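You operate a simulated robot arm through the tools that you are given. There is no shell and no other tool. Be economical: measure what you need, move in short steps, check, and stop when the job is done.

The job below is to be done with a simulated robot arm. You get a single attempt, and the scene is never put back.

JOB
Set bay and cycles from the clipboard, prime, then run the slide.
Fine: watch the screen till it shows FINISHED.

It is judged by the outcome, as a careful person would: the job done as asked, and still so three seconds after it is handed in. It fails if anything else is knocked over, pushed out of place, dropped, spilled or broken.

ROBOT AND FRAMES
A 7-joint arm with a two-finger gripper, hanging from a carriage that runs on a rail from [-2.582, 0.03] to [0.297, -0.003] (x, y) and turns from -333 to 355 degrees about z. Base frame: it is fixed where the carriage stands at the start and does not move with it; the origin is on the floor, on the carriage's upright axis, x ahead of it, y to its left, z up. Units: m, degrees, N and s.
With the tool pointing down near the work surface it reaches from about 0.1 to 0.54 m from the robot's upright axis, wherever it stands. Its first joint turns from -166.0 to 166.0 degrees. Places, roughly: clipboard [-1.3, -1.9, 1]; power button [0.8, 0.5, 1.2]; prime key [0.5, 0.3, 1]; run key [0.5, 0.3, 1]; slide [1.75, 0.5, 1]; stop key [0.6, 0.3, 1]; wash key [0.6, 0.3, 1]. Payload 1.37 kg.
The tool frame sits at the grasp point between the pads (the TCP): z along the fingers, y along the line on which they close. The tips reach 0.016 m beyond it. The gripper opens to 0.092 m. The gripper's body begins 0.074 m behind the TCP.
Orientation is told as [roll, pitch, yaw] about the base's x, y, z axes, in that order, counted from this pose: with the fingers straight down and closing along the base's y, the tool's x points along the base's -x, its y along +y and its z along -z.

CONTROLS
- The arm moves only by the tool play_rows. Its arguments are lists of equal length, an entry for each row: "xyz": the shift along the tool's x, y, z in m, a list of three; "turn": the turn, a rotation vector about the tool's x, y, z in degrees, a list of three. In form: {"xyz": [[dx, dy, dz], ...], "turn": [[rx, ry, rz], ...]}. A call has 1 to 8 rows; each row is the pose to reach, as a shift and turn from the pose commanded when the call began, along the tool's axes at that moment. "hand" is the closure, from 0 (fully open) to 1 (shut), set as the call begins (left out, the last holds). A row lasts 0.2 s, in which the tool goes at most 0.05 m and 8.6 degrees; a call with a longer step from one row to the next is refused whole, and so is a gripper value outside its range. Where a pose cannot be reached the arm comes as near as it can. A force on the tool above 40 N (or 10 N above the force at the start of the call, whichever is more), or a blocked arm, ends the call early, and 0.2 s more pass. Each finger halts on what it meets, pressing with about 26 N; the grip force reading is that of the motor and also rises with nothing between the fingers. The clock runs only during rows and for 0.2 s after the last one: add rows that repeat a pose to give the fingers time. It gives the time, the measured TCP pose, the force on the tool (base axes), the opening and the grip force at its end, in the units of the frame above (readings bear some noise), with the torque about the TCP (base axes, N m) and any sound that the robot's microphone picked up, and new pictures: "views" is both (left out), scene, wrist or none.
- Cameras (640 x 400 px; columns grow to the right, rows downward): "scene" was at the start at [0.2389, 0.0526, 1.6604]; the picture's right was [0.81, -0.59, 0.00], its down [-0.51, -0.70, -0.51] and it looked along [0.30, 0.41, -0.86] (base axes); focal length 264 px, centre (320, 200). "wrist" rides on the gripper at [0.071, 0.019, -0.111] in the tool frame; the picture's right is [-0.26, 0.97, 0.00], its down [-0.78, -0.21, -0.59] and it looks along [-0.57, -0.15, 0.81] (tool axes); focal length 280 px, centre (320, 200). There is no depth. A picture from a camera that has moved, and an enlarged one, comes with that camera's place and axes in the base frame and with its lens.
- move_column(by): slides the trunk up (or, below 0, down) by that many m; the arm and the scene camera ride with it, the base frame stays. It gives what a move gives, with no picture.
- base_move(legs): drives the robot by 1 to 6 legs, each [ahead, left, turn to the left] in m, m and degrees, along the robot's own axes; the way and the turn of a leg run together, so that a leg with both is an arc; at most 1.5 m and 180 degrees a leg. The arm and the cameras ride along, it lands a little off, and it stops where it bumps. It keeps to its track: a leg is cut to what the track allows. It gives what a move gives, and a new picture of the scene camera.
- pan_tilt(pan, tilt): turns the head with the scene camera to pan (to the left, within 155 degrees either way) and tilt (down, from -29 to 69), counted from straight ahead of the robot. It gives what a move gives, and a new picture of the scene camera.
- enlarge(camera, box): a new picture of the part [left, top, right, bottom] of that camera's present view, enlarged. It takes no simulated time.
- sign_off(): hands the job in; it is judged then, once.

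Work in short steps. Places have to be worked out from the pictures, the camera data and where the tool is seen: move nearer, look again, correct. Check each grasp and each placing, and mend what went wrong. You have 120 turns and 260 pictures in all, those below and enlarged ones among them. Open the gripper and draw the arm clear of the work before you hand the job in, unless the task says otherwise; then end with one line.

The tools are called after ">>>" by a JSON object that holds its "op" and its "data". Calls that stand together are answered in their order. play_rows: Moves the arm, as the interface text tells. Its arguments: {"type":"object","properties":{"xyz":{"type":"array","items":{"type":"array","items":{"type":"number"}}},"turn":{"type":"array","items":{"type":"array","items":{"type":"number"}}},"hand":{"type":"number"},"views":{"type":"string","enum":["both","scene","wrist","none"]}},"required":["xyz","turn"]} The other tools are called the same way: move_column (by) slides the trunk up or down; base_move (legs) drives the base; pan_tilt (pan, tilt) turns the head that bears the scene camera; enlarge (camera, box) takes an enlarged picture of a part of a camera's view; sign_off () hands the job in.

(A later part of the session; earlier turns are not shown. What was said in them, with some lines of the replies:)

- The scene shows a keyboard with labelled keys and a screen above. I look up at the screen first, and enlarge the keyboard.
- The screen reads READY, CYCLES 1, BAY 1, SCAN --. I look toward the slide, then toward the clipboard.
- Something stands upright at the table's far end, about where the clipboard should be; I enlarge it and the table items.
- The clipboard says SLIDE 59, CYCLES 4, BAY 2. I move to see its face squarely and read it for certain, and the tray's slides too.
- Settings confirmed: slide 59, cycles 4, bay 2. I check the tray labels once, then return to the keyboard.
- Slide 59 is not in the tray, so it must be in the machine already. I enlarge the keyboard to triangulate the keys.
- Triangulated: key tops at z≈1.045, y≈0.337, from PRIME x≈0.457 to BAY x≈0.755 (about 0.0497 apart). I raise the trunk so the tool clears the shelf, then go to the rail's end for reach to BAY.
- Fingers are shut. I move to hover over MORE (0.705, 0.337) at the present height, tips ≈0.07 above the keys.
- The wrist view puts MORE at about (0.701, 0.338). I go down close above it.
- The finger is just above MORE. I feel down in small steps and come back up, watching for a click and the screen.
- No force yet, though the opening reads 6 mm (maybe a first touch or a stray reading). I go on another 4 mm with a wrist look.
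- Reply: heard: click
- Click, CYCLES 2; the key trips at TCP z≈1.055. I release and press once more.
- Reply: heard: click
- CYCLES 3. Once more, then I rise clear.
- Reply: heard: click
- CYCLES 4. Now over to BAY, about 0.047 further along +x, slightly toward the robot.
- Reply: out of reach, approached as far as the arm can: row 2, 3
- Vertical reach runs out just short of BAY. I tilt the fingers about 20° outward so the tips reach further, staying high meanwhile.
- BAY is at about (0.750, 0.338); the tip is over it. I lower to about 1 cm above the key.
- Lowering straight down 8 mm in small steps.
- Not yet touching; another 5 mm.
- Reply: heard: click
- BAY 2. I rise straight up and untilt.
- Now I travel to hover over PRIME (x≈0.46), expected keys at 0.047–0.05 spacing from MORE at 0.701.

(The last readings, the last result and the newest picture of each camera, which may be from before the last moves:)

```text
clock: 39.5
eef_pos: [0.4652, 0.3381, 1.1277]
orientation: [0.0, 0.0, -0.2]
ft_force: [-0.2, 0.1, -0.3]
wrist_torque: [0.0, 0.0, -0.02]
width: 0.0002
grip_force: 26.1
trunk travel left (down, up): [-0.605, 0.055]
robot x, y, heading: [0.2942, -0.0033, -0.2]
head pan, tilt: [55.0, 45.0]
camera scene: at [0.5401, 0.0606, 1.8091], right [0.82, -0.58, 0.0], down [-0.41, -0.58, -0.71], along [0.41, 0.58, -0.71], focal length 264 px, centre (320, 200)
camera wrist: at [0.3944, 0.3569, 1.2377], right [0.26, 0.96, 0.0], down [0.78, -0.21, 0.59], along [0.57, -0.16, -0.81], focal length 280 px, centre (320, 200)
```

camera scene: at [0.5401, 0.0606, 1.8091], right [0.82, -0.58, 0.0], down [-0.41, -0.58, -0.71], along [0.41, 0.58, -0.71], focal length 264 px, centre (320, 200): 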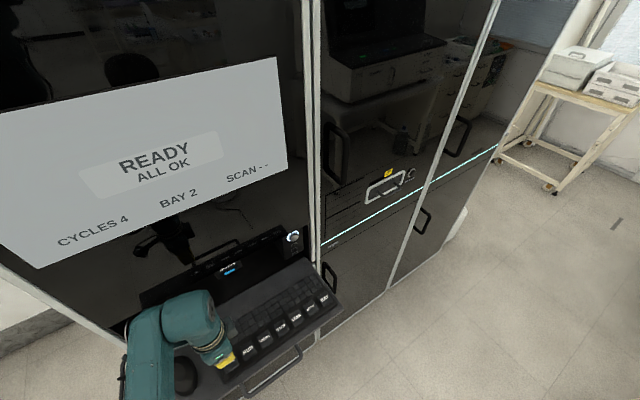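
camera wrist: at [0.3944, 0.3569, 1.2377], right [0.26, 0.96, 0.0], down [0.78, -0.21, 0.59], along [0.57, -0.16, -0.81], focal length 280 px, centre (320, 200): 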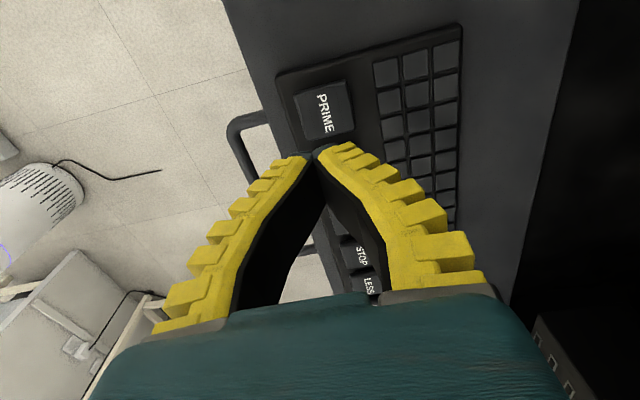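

PRIME is at about (0.457, 0.340). I shift 8 mm and go down to just above it.

>>> {"op": "play_rows", "data": {"xyz": [[0.008, 0.001, 0.03], [0.008, 0.001, 0.06]], "turn": [[0, 0, 0], [0, 0, 0]], "views": "wrist"}}

```text
clock: 40.1
eef_pos: [0.4581, 0.3382, 1.0687]
orientation: [0.1, 0.0, -0.1]
ft_force: [0.4, -0.5, 0.4]
wrist_torque: [-0.03, -0.03, -0.01]
width: 0.0002
grip_force: 25.8
trunk travel left (down, up): [-0.605, 0.055]
robot x, y, heading: [0.2948, -0.0043, -0.0]
head pan, tilt: [55.0, 45.0]
camera wrist: at [0.3872, 0.3573, 1.178], right [0.26, 0.96, 0.0], down [0.78, -0.21, 0.59], along [0.57, -0.15, -0.81], focal length 280 px, centre (320, 200)
```

wrist: 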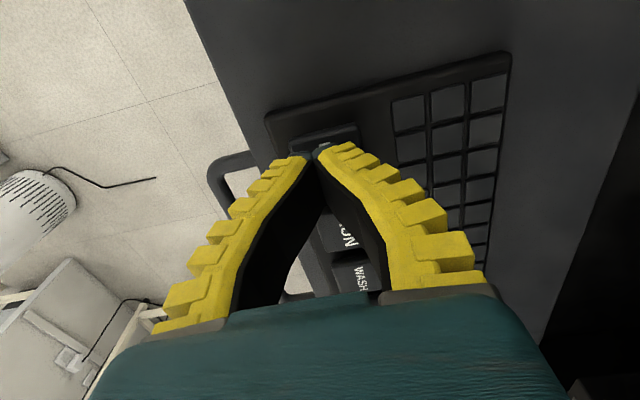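

Over PRIME. I press down in small steps to the trip height found before (TCP ≈1.0545).

>>> {"op": "play_rows", "data": {"xyz": [[0, 0, 0.007], [0, 0, 0.011], [0, 0, 0.0135]], "turn": [[0, 0, 0], [0, 0, 0], [0, 0, 0]], "views": "scene"}}

```text
clock: 40.9
eef_pos: [0.4598, 0.3396, 1.0548]
orientation: [0.0, 0.0, -0.1]
ft_force: [-0.5, -0.2, 3.3]
wrist_torque: [-0.01, 0.01, 0.01]
width: 0.0059
grip_force: 26.3
trunk travel left (down, up): [-0.605, 0.055]
robot x, y, heading: [0.2965, -0.0069, -0.6]
head pan, tilt: [55.0, 45.0]
heard: click
camera scene: at [0.5401, 0.0607, 1.8091], right [0.82, -0.58, 0.0], down [-0.41, -0.58, -0.71], along [0.41, 0.58, -0.71], focal length 264 px, centre (320, 200)
```

scene: 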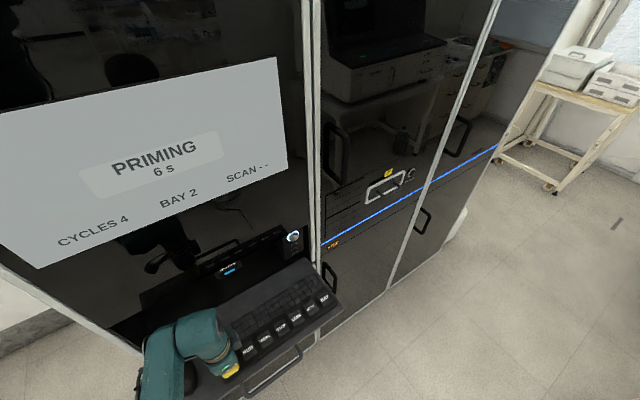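

PRIMING, 6 s. I rise and move over RUN (x≈0.507), waiting there.

>>> {"op": "play_rows", "data": {"xyz": [[0, 0, -0.025], [0, 0, -0.06], [-0.042, 0, -0.06], [-0.042, 0, -0.06], [-0.042, 0, -0.06], [-0.042, 0, -0.06], [-0.042, 0, -0.06], [-0.042, 0, -0.06]], "turn": [[0, 0, 0], [0, 0, 0], [0, 0, 0], [0, 0, 0], [0, 0, 0], [0, 0, 0], [0, 0, 0], [0, 0, 0]]}}

>>> {"op": "enlarge", "data": {"camera": "scene", "box": [310, 140, 510, 265]}}

```text
clock: 42.7
eef_pos: [0.5008, 0.3392, 1.1138]
orientation: [0.0, 0.0, -0.1]
ft_force: [-0.5, -0.1, -0.2]
wrist_torque: [0.02, -0.03, -0.02]
width: 0.0001
grip_force: 25.8
trunk travel left (down, up): [-0.605, 0.055]
robot x, y, heading: [0.2921, -0.006, -0.1]
head pan, tilt: [55.0, 45.0]
camera scene: at [0.5401, 0.0606, 1.8091], right [0.82, -0.58, 0.0], down [-0.41, -0.58, -0.71], along [0.41, 0.58, -0.71], focal length 264 px, centre (320, 200)
camera wrist: at [0.4306, 0.3585, 1.2254], right [0.26, 0.96, 0.0], down [0.78, -0.21, 0.59], along [0.57, -0.16, -0.81], focal length 280 px, centre (320, 200)
```

scene: 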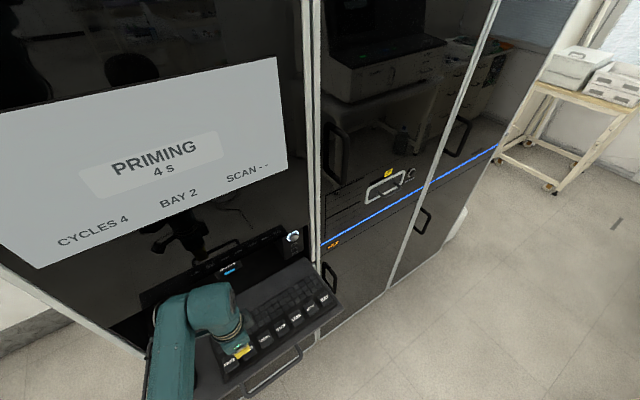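
wrist: 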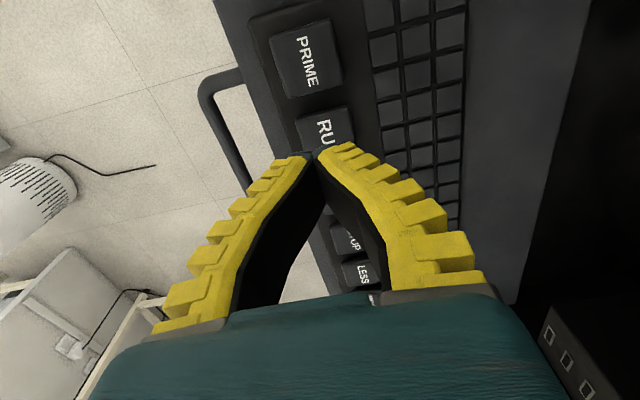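

```text
3.20 times, centred on (410, 202) of scene
camera zoom: at [0.5401, 0.0606, 1.8091], right [0.82, -0.58, 0.0], down [-0.41, -0.58, -0.71], along [0.41, 0.58, -0.71], focal length 846 px, centre (32, 192)
```

zoom: 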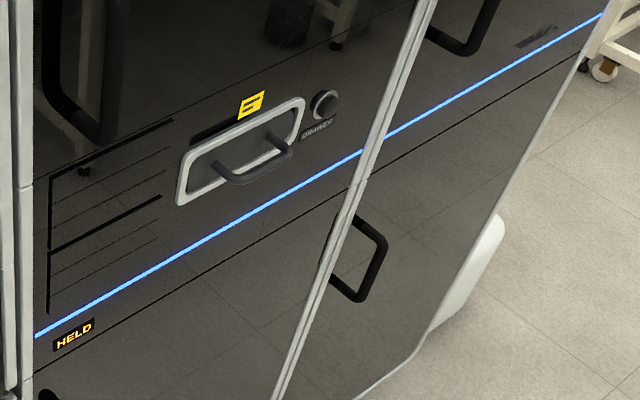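

RUN is at about (0.505, 0.340). I wait for the prime to end and read the note on the drawer.

>>> {"op": "enlarge", "data": {"camera": "scene", "box": [374, 160, 422, 190]}}

>>> {"op": "play_rows", "data": {"xyz": [[-0.004, 0, 0], [-0.004, 0, 0], [-0.004, 0, 0], [-0.004, 0, 0], [-0.004, 0, 0.02], [-0.004, 0, 0.02], [-0.004, 0, 0.02], [-0.004, 0, 0.02]], "turn": [[0, 0, 0], [0, 0, 0], [0, 0, 0], [0, 0, 0], [0, 0, 0], [0, 0, 0], [0, 0, 0], [0, 0, 0]], "views": "none"}}

>>> {"op": "play_rows", "data": {"xyz": [[0, 0, 0], [0, 0, 0], [0, 0, 0.01], [0, 0, 0.02], [0, 0, 0.025], [0, 0, 0.025], [0, 0, 0.025], [0, 0, 0.025]], "turn": [[0, 0, 0], [0, 0, 0], [0, 0, 0], [0, 0, 0], [0, 0, 0], [0, 0, 0], [0, 0, 0], [0, 0, 0]]}}

```text
13.33 times, centred on (398, 175) of scene
camera zoom: at [0.5401, 0.0606, 1.8091], right [0.82, -0.58, 0.0], down [-0.41, -0.58, -0.71], along [0.41, 0.58, -0.71], focal length 3527 px, centre (-720, 533)
```

zoom: 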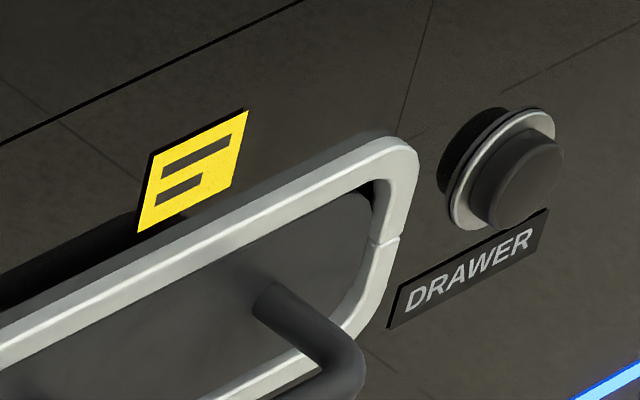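

```text
clock: 44.5
eef_pos: [0.5056, 0.3406, 1.0951]
orientation: [-0.1, 0.0, -0.1]
ft_force: [0.2, 0.6, 0.3]
wrist_torque: [-0.01, 0.02, 0.0]
width: 0.0
grip_force: 26.0
trunk travel left (down, up): [-0.605, 0.055]
robot x, y, heading: [0.2962, -0.0044, -0.3]
head pan, tilt: [55.0, 45.0]
```

```text
clock: 46.3
eef_pos: [0.505, 0.3407, 1.0685]
orientation: [0.0, 0.1, -0.1]
ft_force: [0.8, 0.8, 0.4]
wrist_torque: [0.03, -0.03, -0.04]
width: 0.0
grip_force: 25.9
trunk travel left (down, up): [-0.605, 0.055]
robot x, y, heading: [0.2968, -0.0014, 0.1]
head pan, tilt: [55.0, 45.0]
camera scene: at [0.5401, 0.0606, 1.8091], right [0.82, -0.58, 0.0], down [-0.41, -0.58, -0.71], along [0.41, 0.58, -0.71], focal length 264 px, centre (320, 200)
camera wrist: at [0.4335, 0.3584, 1.1794], right [0.26, 0.96, 0.0], down [0.78, -0.21, 0.59], along [0.57, -0.16, -0.81], focal length 280 px, centre (320, 200)
```

scene: 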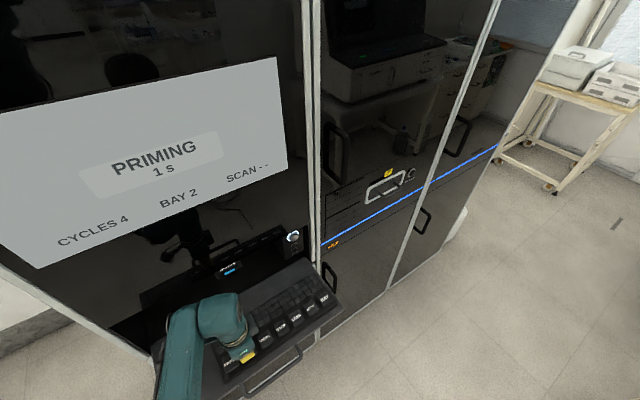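
wrist: 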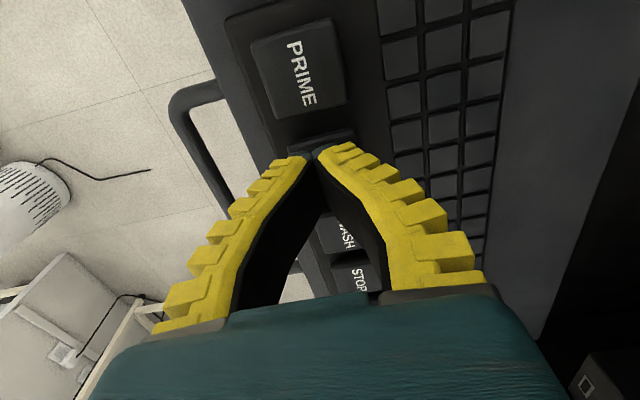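

PRIMING 1 s left; the finger is over RUN. I wait a bit more.

>>> {"op": "play_rows", "data": {"xyz": [[0, 0, 0], [0, 0, 0], [0, 0, 0], [0, 0, 0], [0, 0, 0], [0, 0, 0], [0, 0, 0]], "turn": [[0, 0, 0], [0, 0, 0], [0, 0, 0], [0, 0, 0], [0, 0, 0], [0, 0, 0], [0, 0, 0]], "views": "scene"}}

```text
clock: 47.9
eef_pos: [0.5052, 0.3394, 1.069]
orientation: [0.0, 0.1, -0.1]
ft_force: [0.3, -0.2, -0.2]
wrist_torque: [-0.02, -0.01, 0.01]
width: 0.0001
grip_force: 25.8
trunk travel left (down, up): [-0.605, 0.055]
robot x, y, heading: [0.2945, -0.0089, -0.0]
head pan, tilt: [55.0, 45.0]
camera scene: at [0.5401, 0.0606, 1.8091], right [0.82, -0.58, 0.0], down [-0.41, -0.58, -0.71], along [0.41, 0.58, -0.71], focal length 264 px, centre (320, 200)
```

scene: 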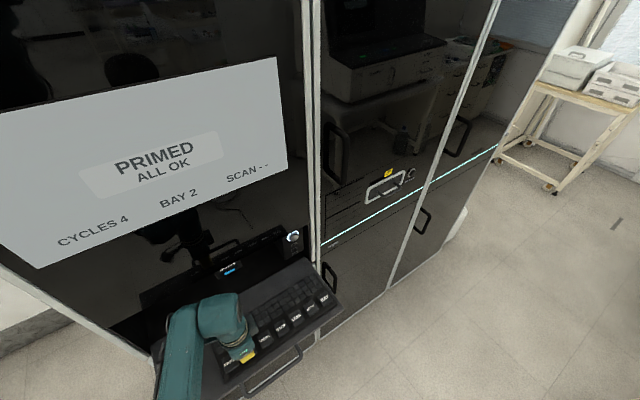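

PRIMED. I press RUN.

>>> {"op": "play_rows", "data": {"xyz": [[0, 0, 0.007], [0, 0, 0.011], [0, 0, 0.0135]], "turn": [[0, 0, 0], [0, 0, 0], [0, 0, 0]], "views": "scene"}}

```text
clock: 48.7
eef_pos: [0.5044, 0.3398, 1.0547]
orientation: [0.0, 0.0, -0.1]
ft_force: [0.2, 0.3, 2.3]
wrist_torque: [0.01, -0.03, -0.01]
width: 0.0059
grip_force: 25.9
trunk travel left (down, up): [-0.605, 0.055]
robot x, y, heading: [0.2973, -0.0055, -0.1]
head pan, tilt: [55.0, 45.0]
heard: click
camera scene: at [0.5401, 0.0607, 1.8091], right [0.82, -0.58, 0.0], down [-0.41, -0.58, -0.71], along [0.41, 0.58, -0.71], focal length 264 px, centre (320, 200)
```

scene: 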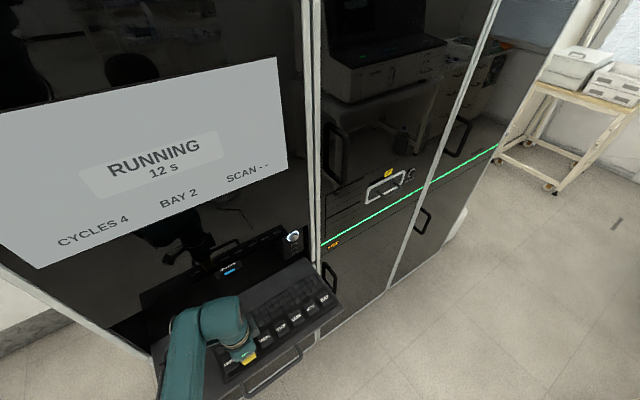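

RUNNING, 12 s. I raise the hand and draw back from the keyboard.

>>> {"op": "play_rows", "data": {"xyz": [[0, 0, -0.03], [0, 0, -0.075], [0, -0.045, -0.08], [0, -0.09, -0.08], [0, -0.13, -0.08], [0, -0.15, -0.08], [0, -0.15, -0.08], [0, -0.15, -0.08]], "turn": [[0, 0, 0], [0, 0, 0], [0, 0, 0], [0, 0, 0], [0, 0, 0], [0, 0, 0], [0, 0, 0], [0, 0, 0]], "views": "none"}}

>>> {"op": "play_rows", "data": {"xyz": [[0, 0, 0], [0, 0, 0], [0, 0, 0], [0, 0, 0], [0, 0, 0], [0, 0, 0], [0, 0, 0], [0, 0, 0]], "turn": [[0, 0, 0], [0, 0, 0], [0, 0, 0], [0, 0, 0], [0, 0, 0], [0, 0, 0], [0, 0, 0], [0, 0, 0]], "hand": 0, "views": "scene"}}

>>> {"op": "play_rows", "data": {"xyz": [[0, 0, 0], [0, 0, 0], [0, 0, 0], [0, 0, 0], [0, 0, 0], [0, 0, 0], [0, 0, 0], [0, 0, 0]], "turn": [[0, 0, 0], [0, 0, 0], [0, 0, 0], [0, 0, 0], [0, 0, 0], [0, 0, 0], [0, 0, 0], [0, 0, 0]], "views": "none"}}

>>> {"op": "play_rows", "data": {"xyz": [[0, 0, 0], [0, 0, 0], [0, 0, 0], [0, 0, 0], [0, 0, 0], [0, 0, 0], [0, 0, 0], [0, 0, 0]], "turn": [[0, 0, 0], [0, 0, 0], [0, 0, 0], [0, 0, 0], [0, 0, 0], [0, 0, 0], [0, 0, 0], [0, 0, 0]], "views": "scene"}}

```text
clock: 50.5
eef_pos: [0.5048, 0.1908, 1.1353]
orientation: [0.0, -0.1, 0.0]
ft_force: [-0.4, -0.2, 0.2]
wrist_torque: [-0.02, -0.01, 0.03]
width: 0.0
grip_force: 25.6
trunk travel left (down, up): [-0.605, 0.055]
robot x, y, heading: [0.2932, -0.0029, -0.4]
head pan, tilt: [55.0, 45.0]
```

```text
clock: 52.3
eef_pos: [0.5044, 0.1893, 1.1332]
orientation: [-0.1, 0.0, -0.2]
ft_force: [-1.0, 0.5, 0.0]
wrist_torque: [-0.01, 0.02, 0.0]
width: 0.0918
grip_force: 0.0
trunk travel left (down, up): [-0.605, 0.055]
robot x, y, heading: [0.2949, -0.0045, -0.0]
head pan, tilt: [55.0, 45.0]
camera scene: at [0.5401, 0.0606, 1.8091], right [0.82, -0.58, 0.0], down [-0.41, -0.58, -0.71], along [0.41, 0.58, -0.71], focal length 264 px, centre (320, 200)
```

scene: 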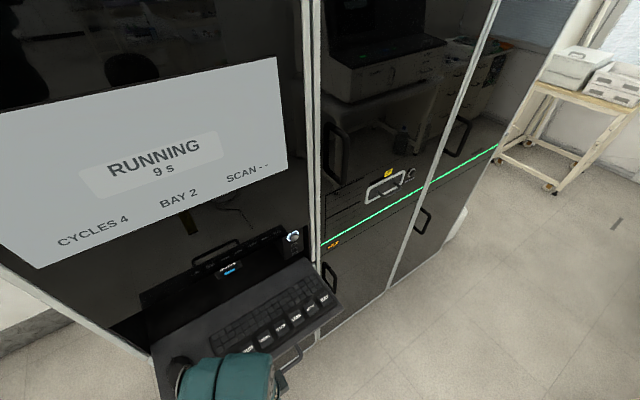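

```text
clock: 54.1
eef_pos: [0.5056, 0.1899, 1.1335]
orientation: [0.0, 0.0, 0.0]
ft_force: [0.2, 1.6, 0.3]
wrist_torque: [0.0, -0.01, 0.0]
width: 0.0918
grip_force: 0.0
trunk travel left (down, up): [-0.605, 0.055]
robot x, y, heading: [0.2957, 0.0002, -0.2]
head pan, tilt: [55.0, 45.0]
```

```text
clock: 55.9
eef_pos: [0.5051, 0.1894, 1.135]
orientation: [0.1, 0.0, -0.1]
ft_force: [0.2, 0.1, 0.6]
wrist_torque: [0.03, 0.03, 0.01]
width: 0.0919
grip_force: 0.1
trunk travel left (down, up): [-0.605, 0.055]
robot x, y, heading: [0.2938, -0.0056, 0.1]
head pan, tilt: [55.0, 45.0]
camera scene: at [0.5401, 0.0606, 1.8091], right [0.82, -0.58, 0.0], down [-0.41, -0.58, -0.71], along [0.41, 0.58, -0.71], focal length 264 px, centre (320, 200)
```

scene: 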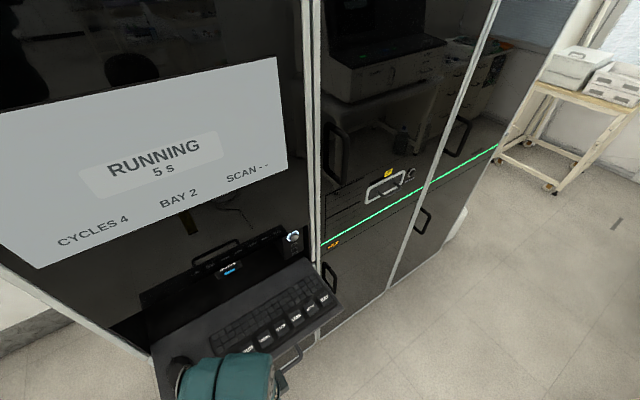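

Running with 5 s to go; I keep watching.

>>> {"op": "play_rows", "data": {"xyz": [[0, 0, 0], [0, 0, 0], [0, 0, 0], [0, 0, 0], [0, 0, 0], [0, 0, 0], [0, 0, 0], [0, 0, 0]], "turn": [[0, 0, 0], [0, 0, 0], [0, 0, 0], [0, 0, 0], [0, 0, 0], [0, 0, 0], [0, 0, 0], [0, 0, 0]], "views": "none"}}

>>> {"op": "play_rows", "data": {"xyz": [[0, 0, 0], [0, 0, 0], [0, 0, 0], [0, 0, 0], [0, 0, 0], [0, 0, 0], [0, 0, 0], [0, 0, 0]], "turn": [[0, 0, 0], [0, 0, 0], [0, 0, 0], [0, 0, 0], [0, 0, 0], [0, 0, 0], [0, 0, 0], [0, 0, 0]], "views": "scene"}}

>>> {"op": "play_rows", "data": {"xyz": [[0, 0, 0], [0, 0, 0], [0, 0, 0], [0, 0, 0], [0, 0, 0], [0, 0, 0], [0, 0, 0], [0, 0, 0]], "turn": [[0, 0, 0], [0, 0, 0], [0, 0, 0], [0, 0, 0], [0, 0, 0], [0, 0, 0], [0, 0, 0], [0, 0, 0]], "views": "scene"}}

```text
clock: 57.7
eef_pos: [0.5051, 0.1905, 1.1345]
orientation: [0.0, 0.0, -0.1]
ft_force: [0.9, -0.2, 0.5]
wrist_torque: [-0.03, 0.0, 0.0]
width: 0.092
grip_force: 0.1
trunk travel left (down, up): [-0.605, 0.055]
robot x, y, heading: [0.2911, -0.0046, -0.2]
head pan, tilt: [55.0, 45.0]
```

```text
clock: 59.5
eef_pos: [0.5052, 0.1893, 1.1339]
orientation: [-0.1, 0.0, -0.1]
ft_force: [-0.4, -0.1, -0.3]
wrist_torque: [0.01, -0.03, 0.03]
width: 0.0918
grip_force: 0.0
trunk travel left (down, up): [-0.605, 0.055]
robot x, y, heading: [0.2957, -0.004, 0.0]
head pan, tilt: [55.0, 45.0]
camera scene: at [0.5401, 0.0606, 1.8091], right [0.82, -0.58, 0.0], down [-0.41, -0.58, -0.71], along [0.41, 0.58, -0.71], focal length 264 px, centre (320, 200)
```

scene: 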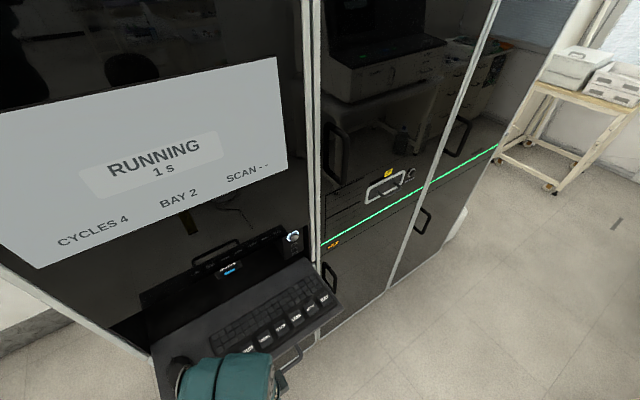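

```text
clock: 61.3
eef_pos: [0.5056, 0.1902, 1.134]
orientation: [0.0, 0.0, -0.1]
ft_force: [0.5, 0.3, 0.1]
wrist_torque: [0.01, 0.02, -0.01]
width: 0.092
grip_force: 0.1
trunk travel left (down, up): [-0.605, 0.055]
robot x, y, heading: [0.2947, -0.0021, -0.2]
head pan, tilt: [55.0, 45.0]
camera scene: at [0.5401, 0.0606, 1.8091], right [0.82, -0.58, 0.0], down [-0.41, -0.58, -0.71], along [0.41, 0.58, -0.71], focal length 264 px, centre (320, 200)
```

scene: 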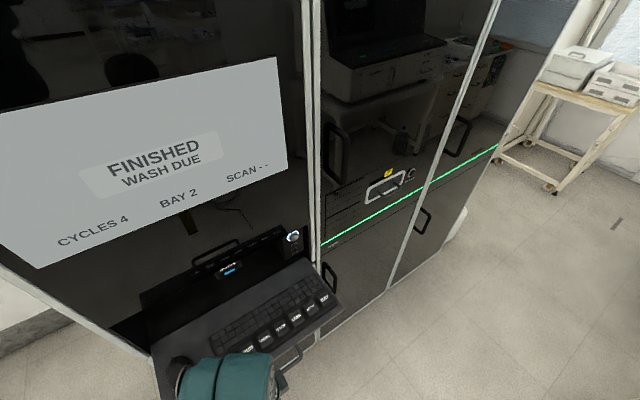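

The screen reads FINISHED (WASH DUE; no wash was asked for). The gripper is open and clear of the machine, so I hand the job in.

>>> {"op": "sign_off", "data": {}}

```text
The job is handed in.
```

I set bay 2 and 4 cycles from the clipboard, primed, ran the slide, and watched until the screen showed FINISHED. It also shows WASH DUE, which I left alone; I didn't see slide 59 myself and took it to be already loaded, as it wasn't in the tray and SCAN stayed at "--".
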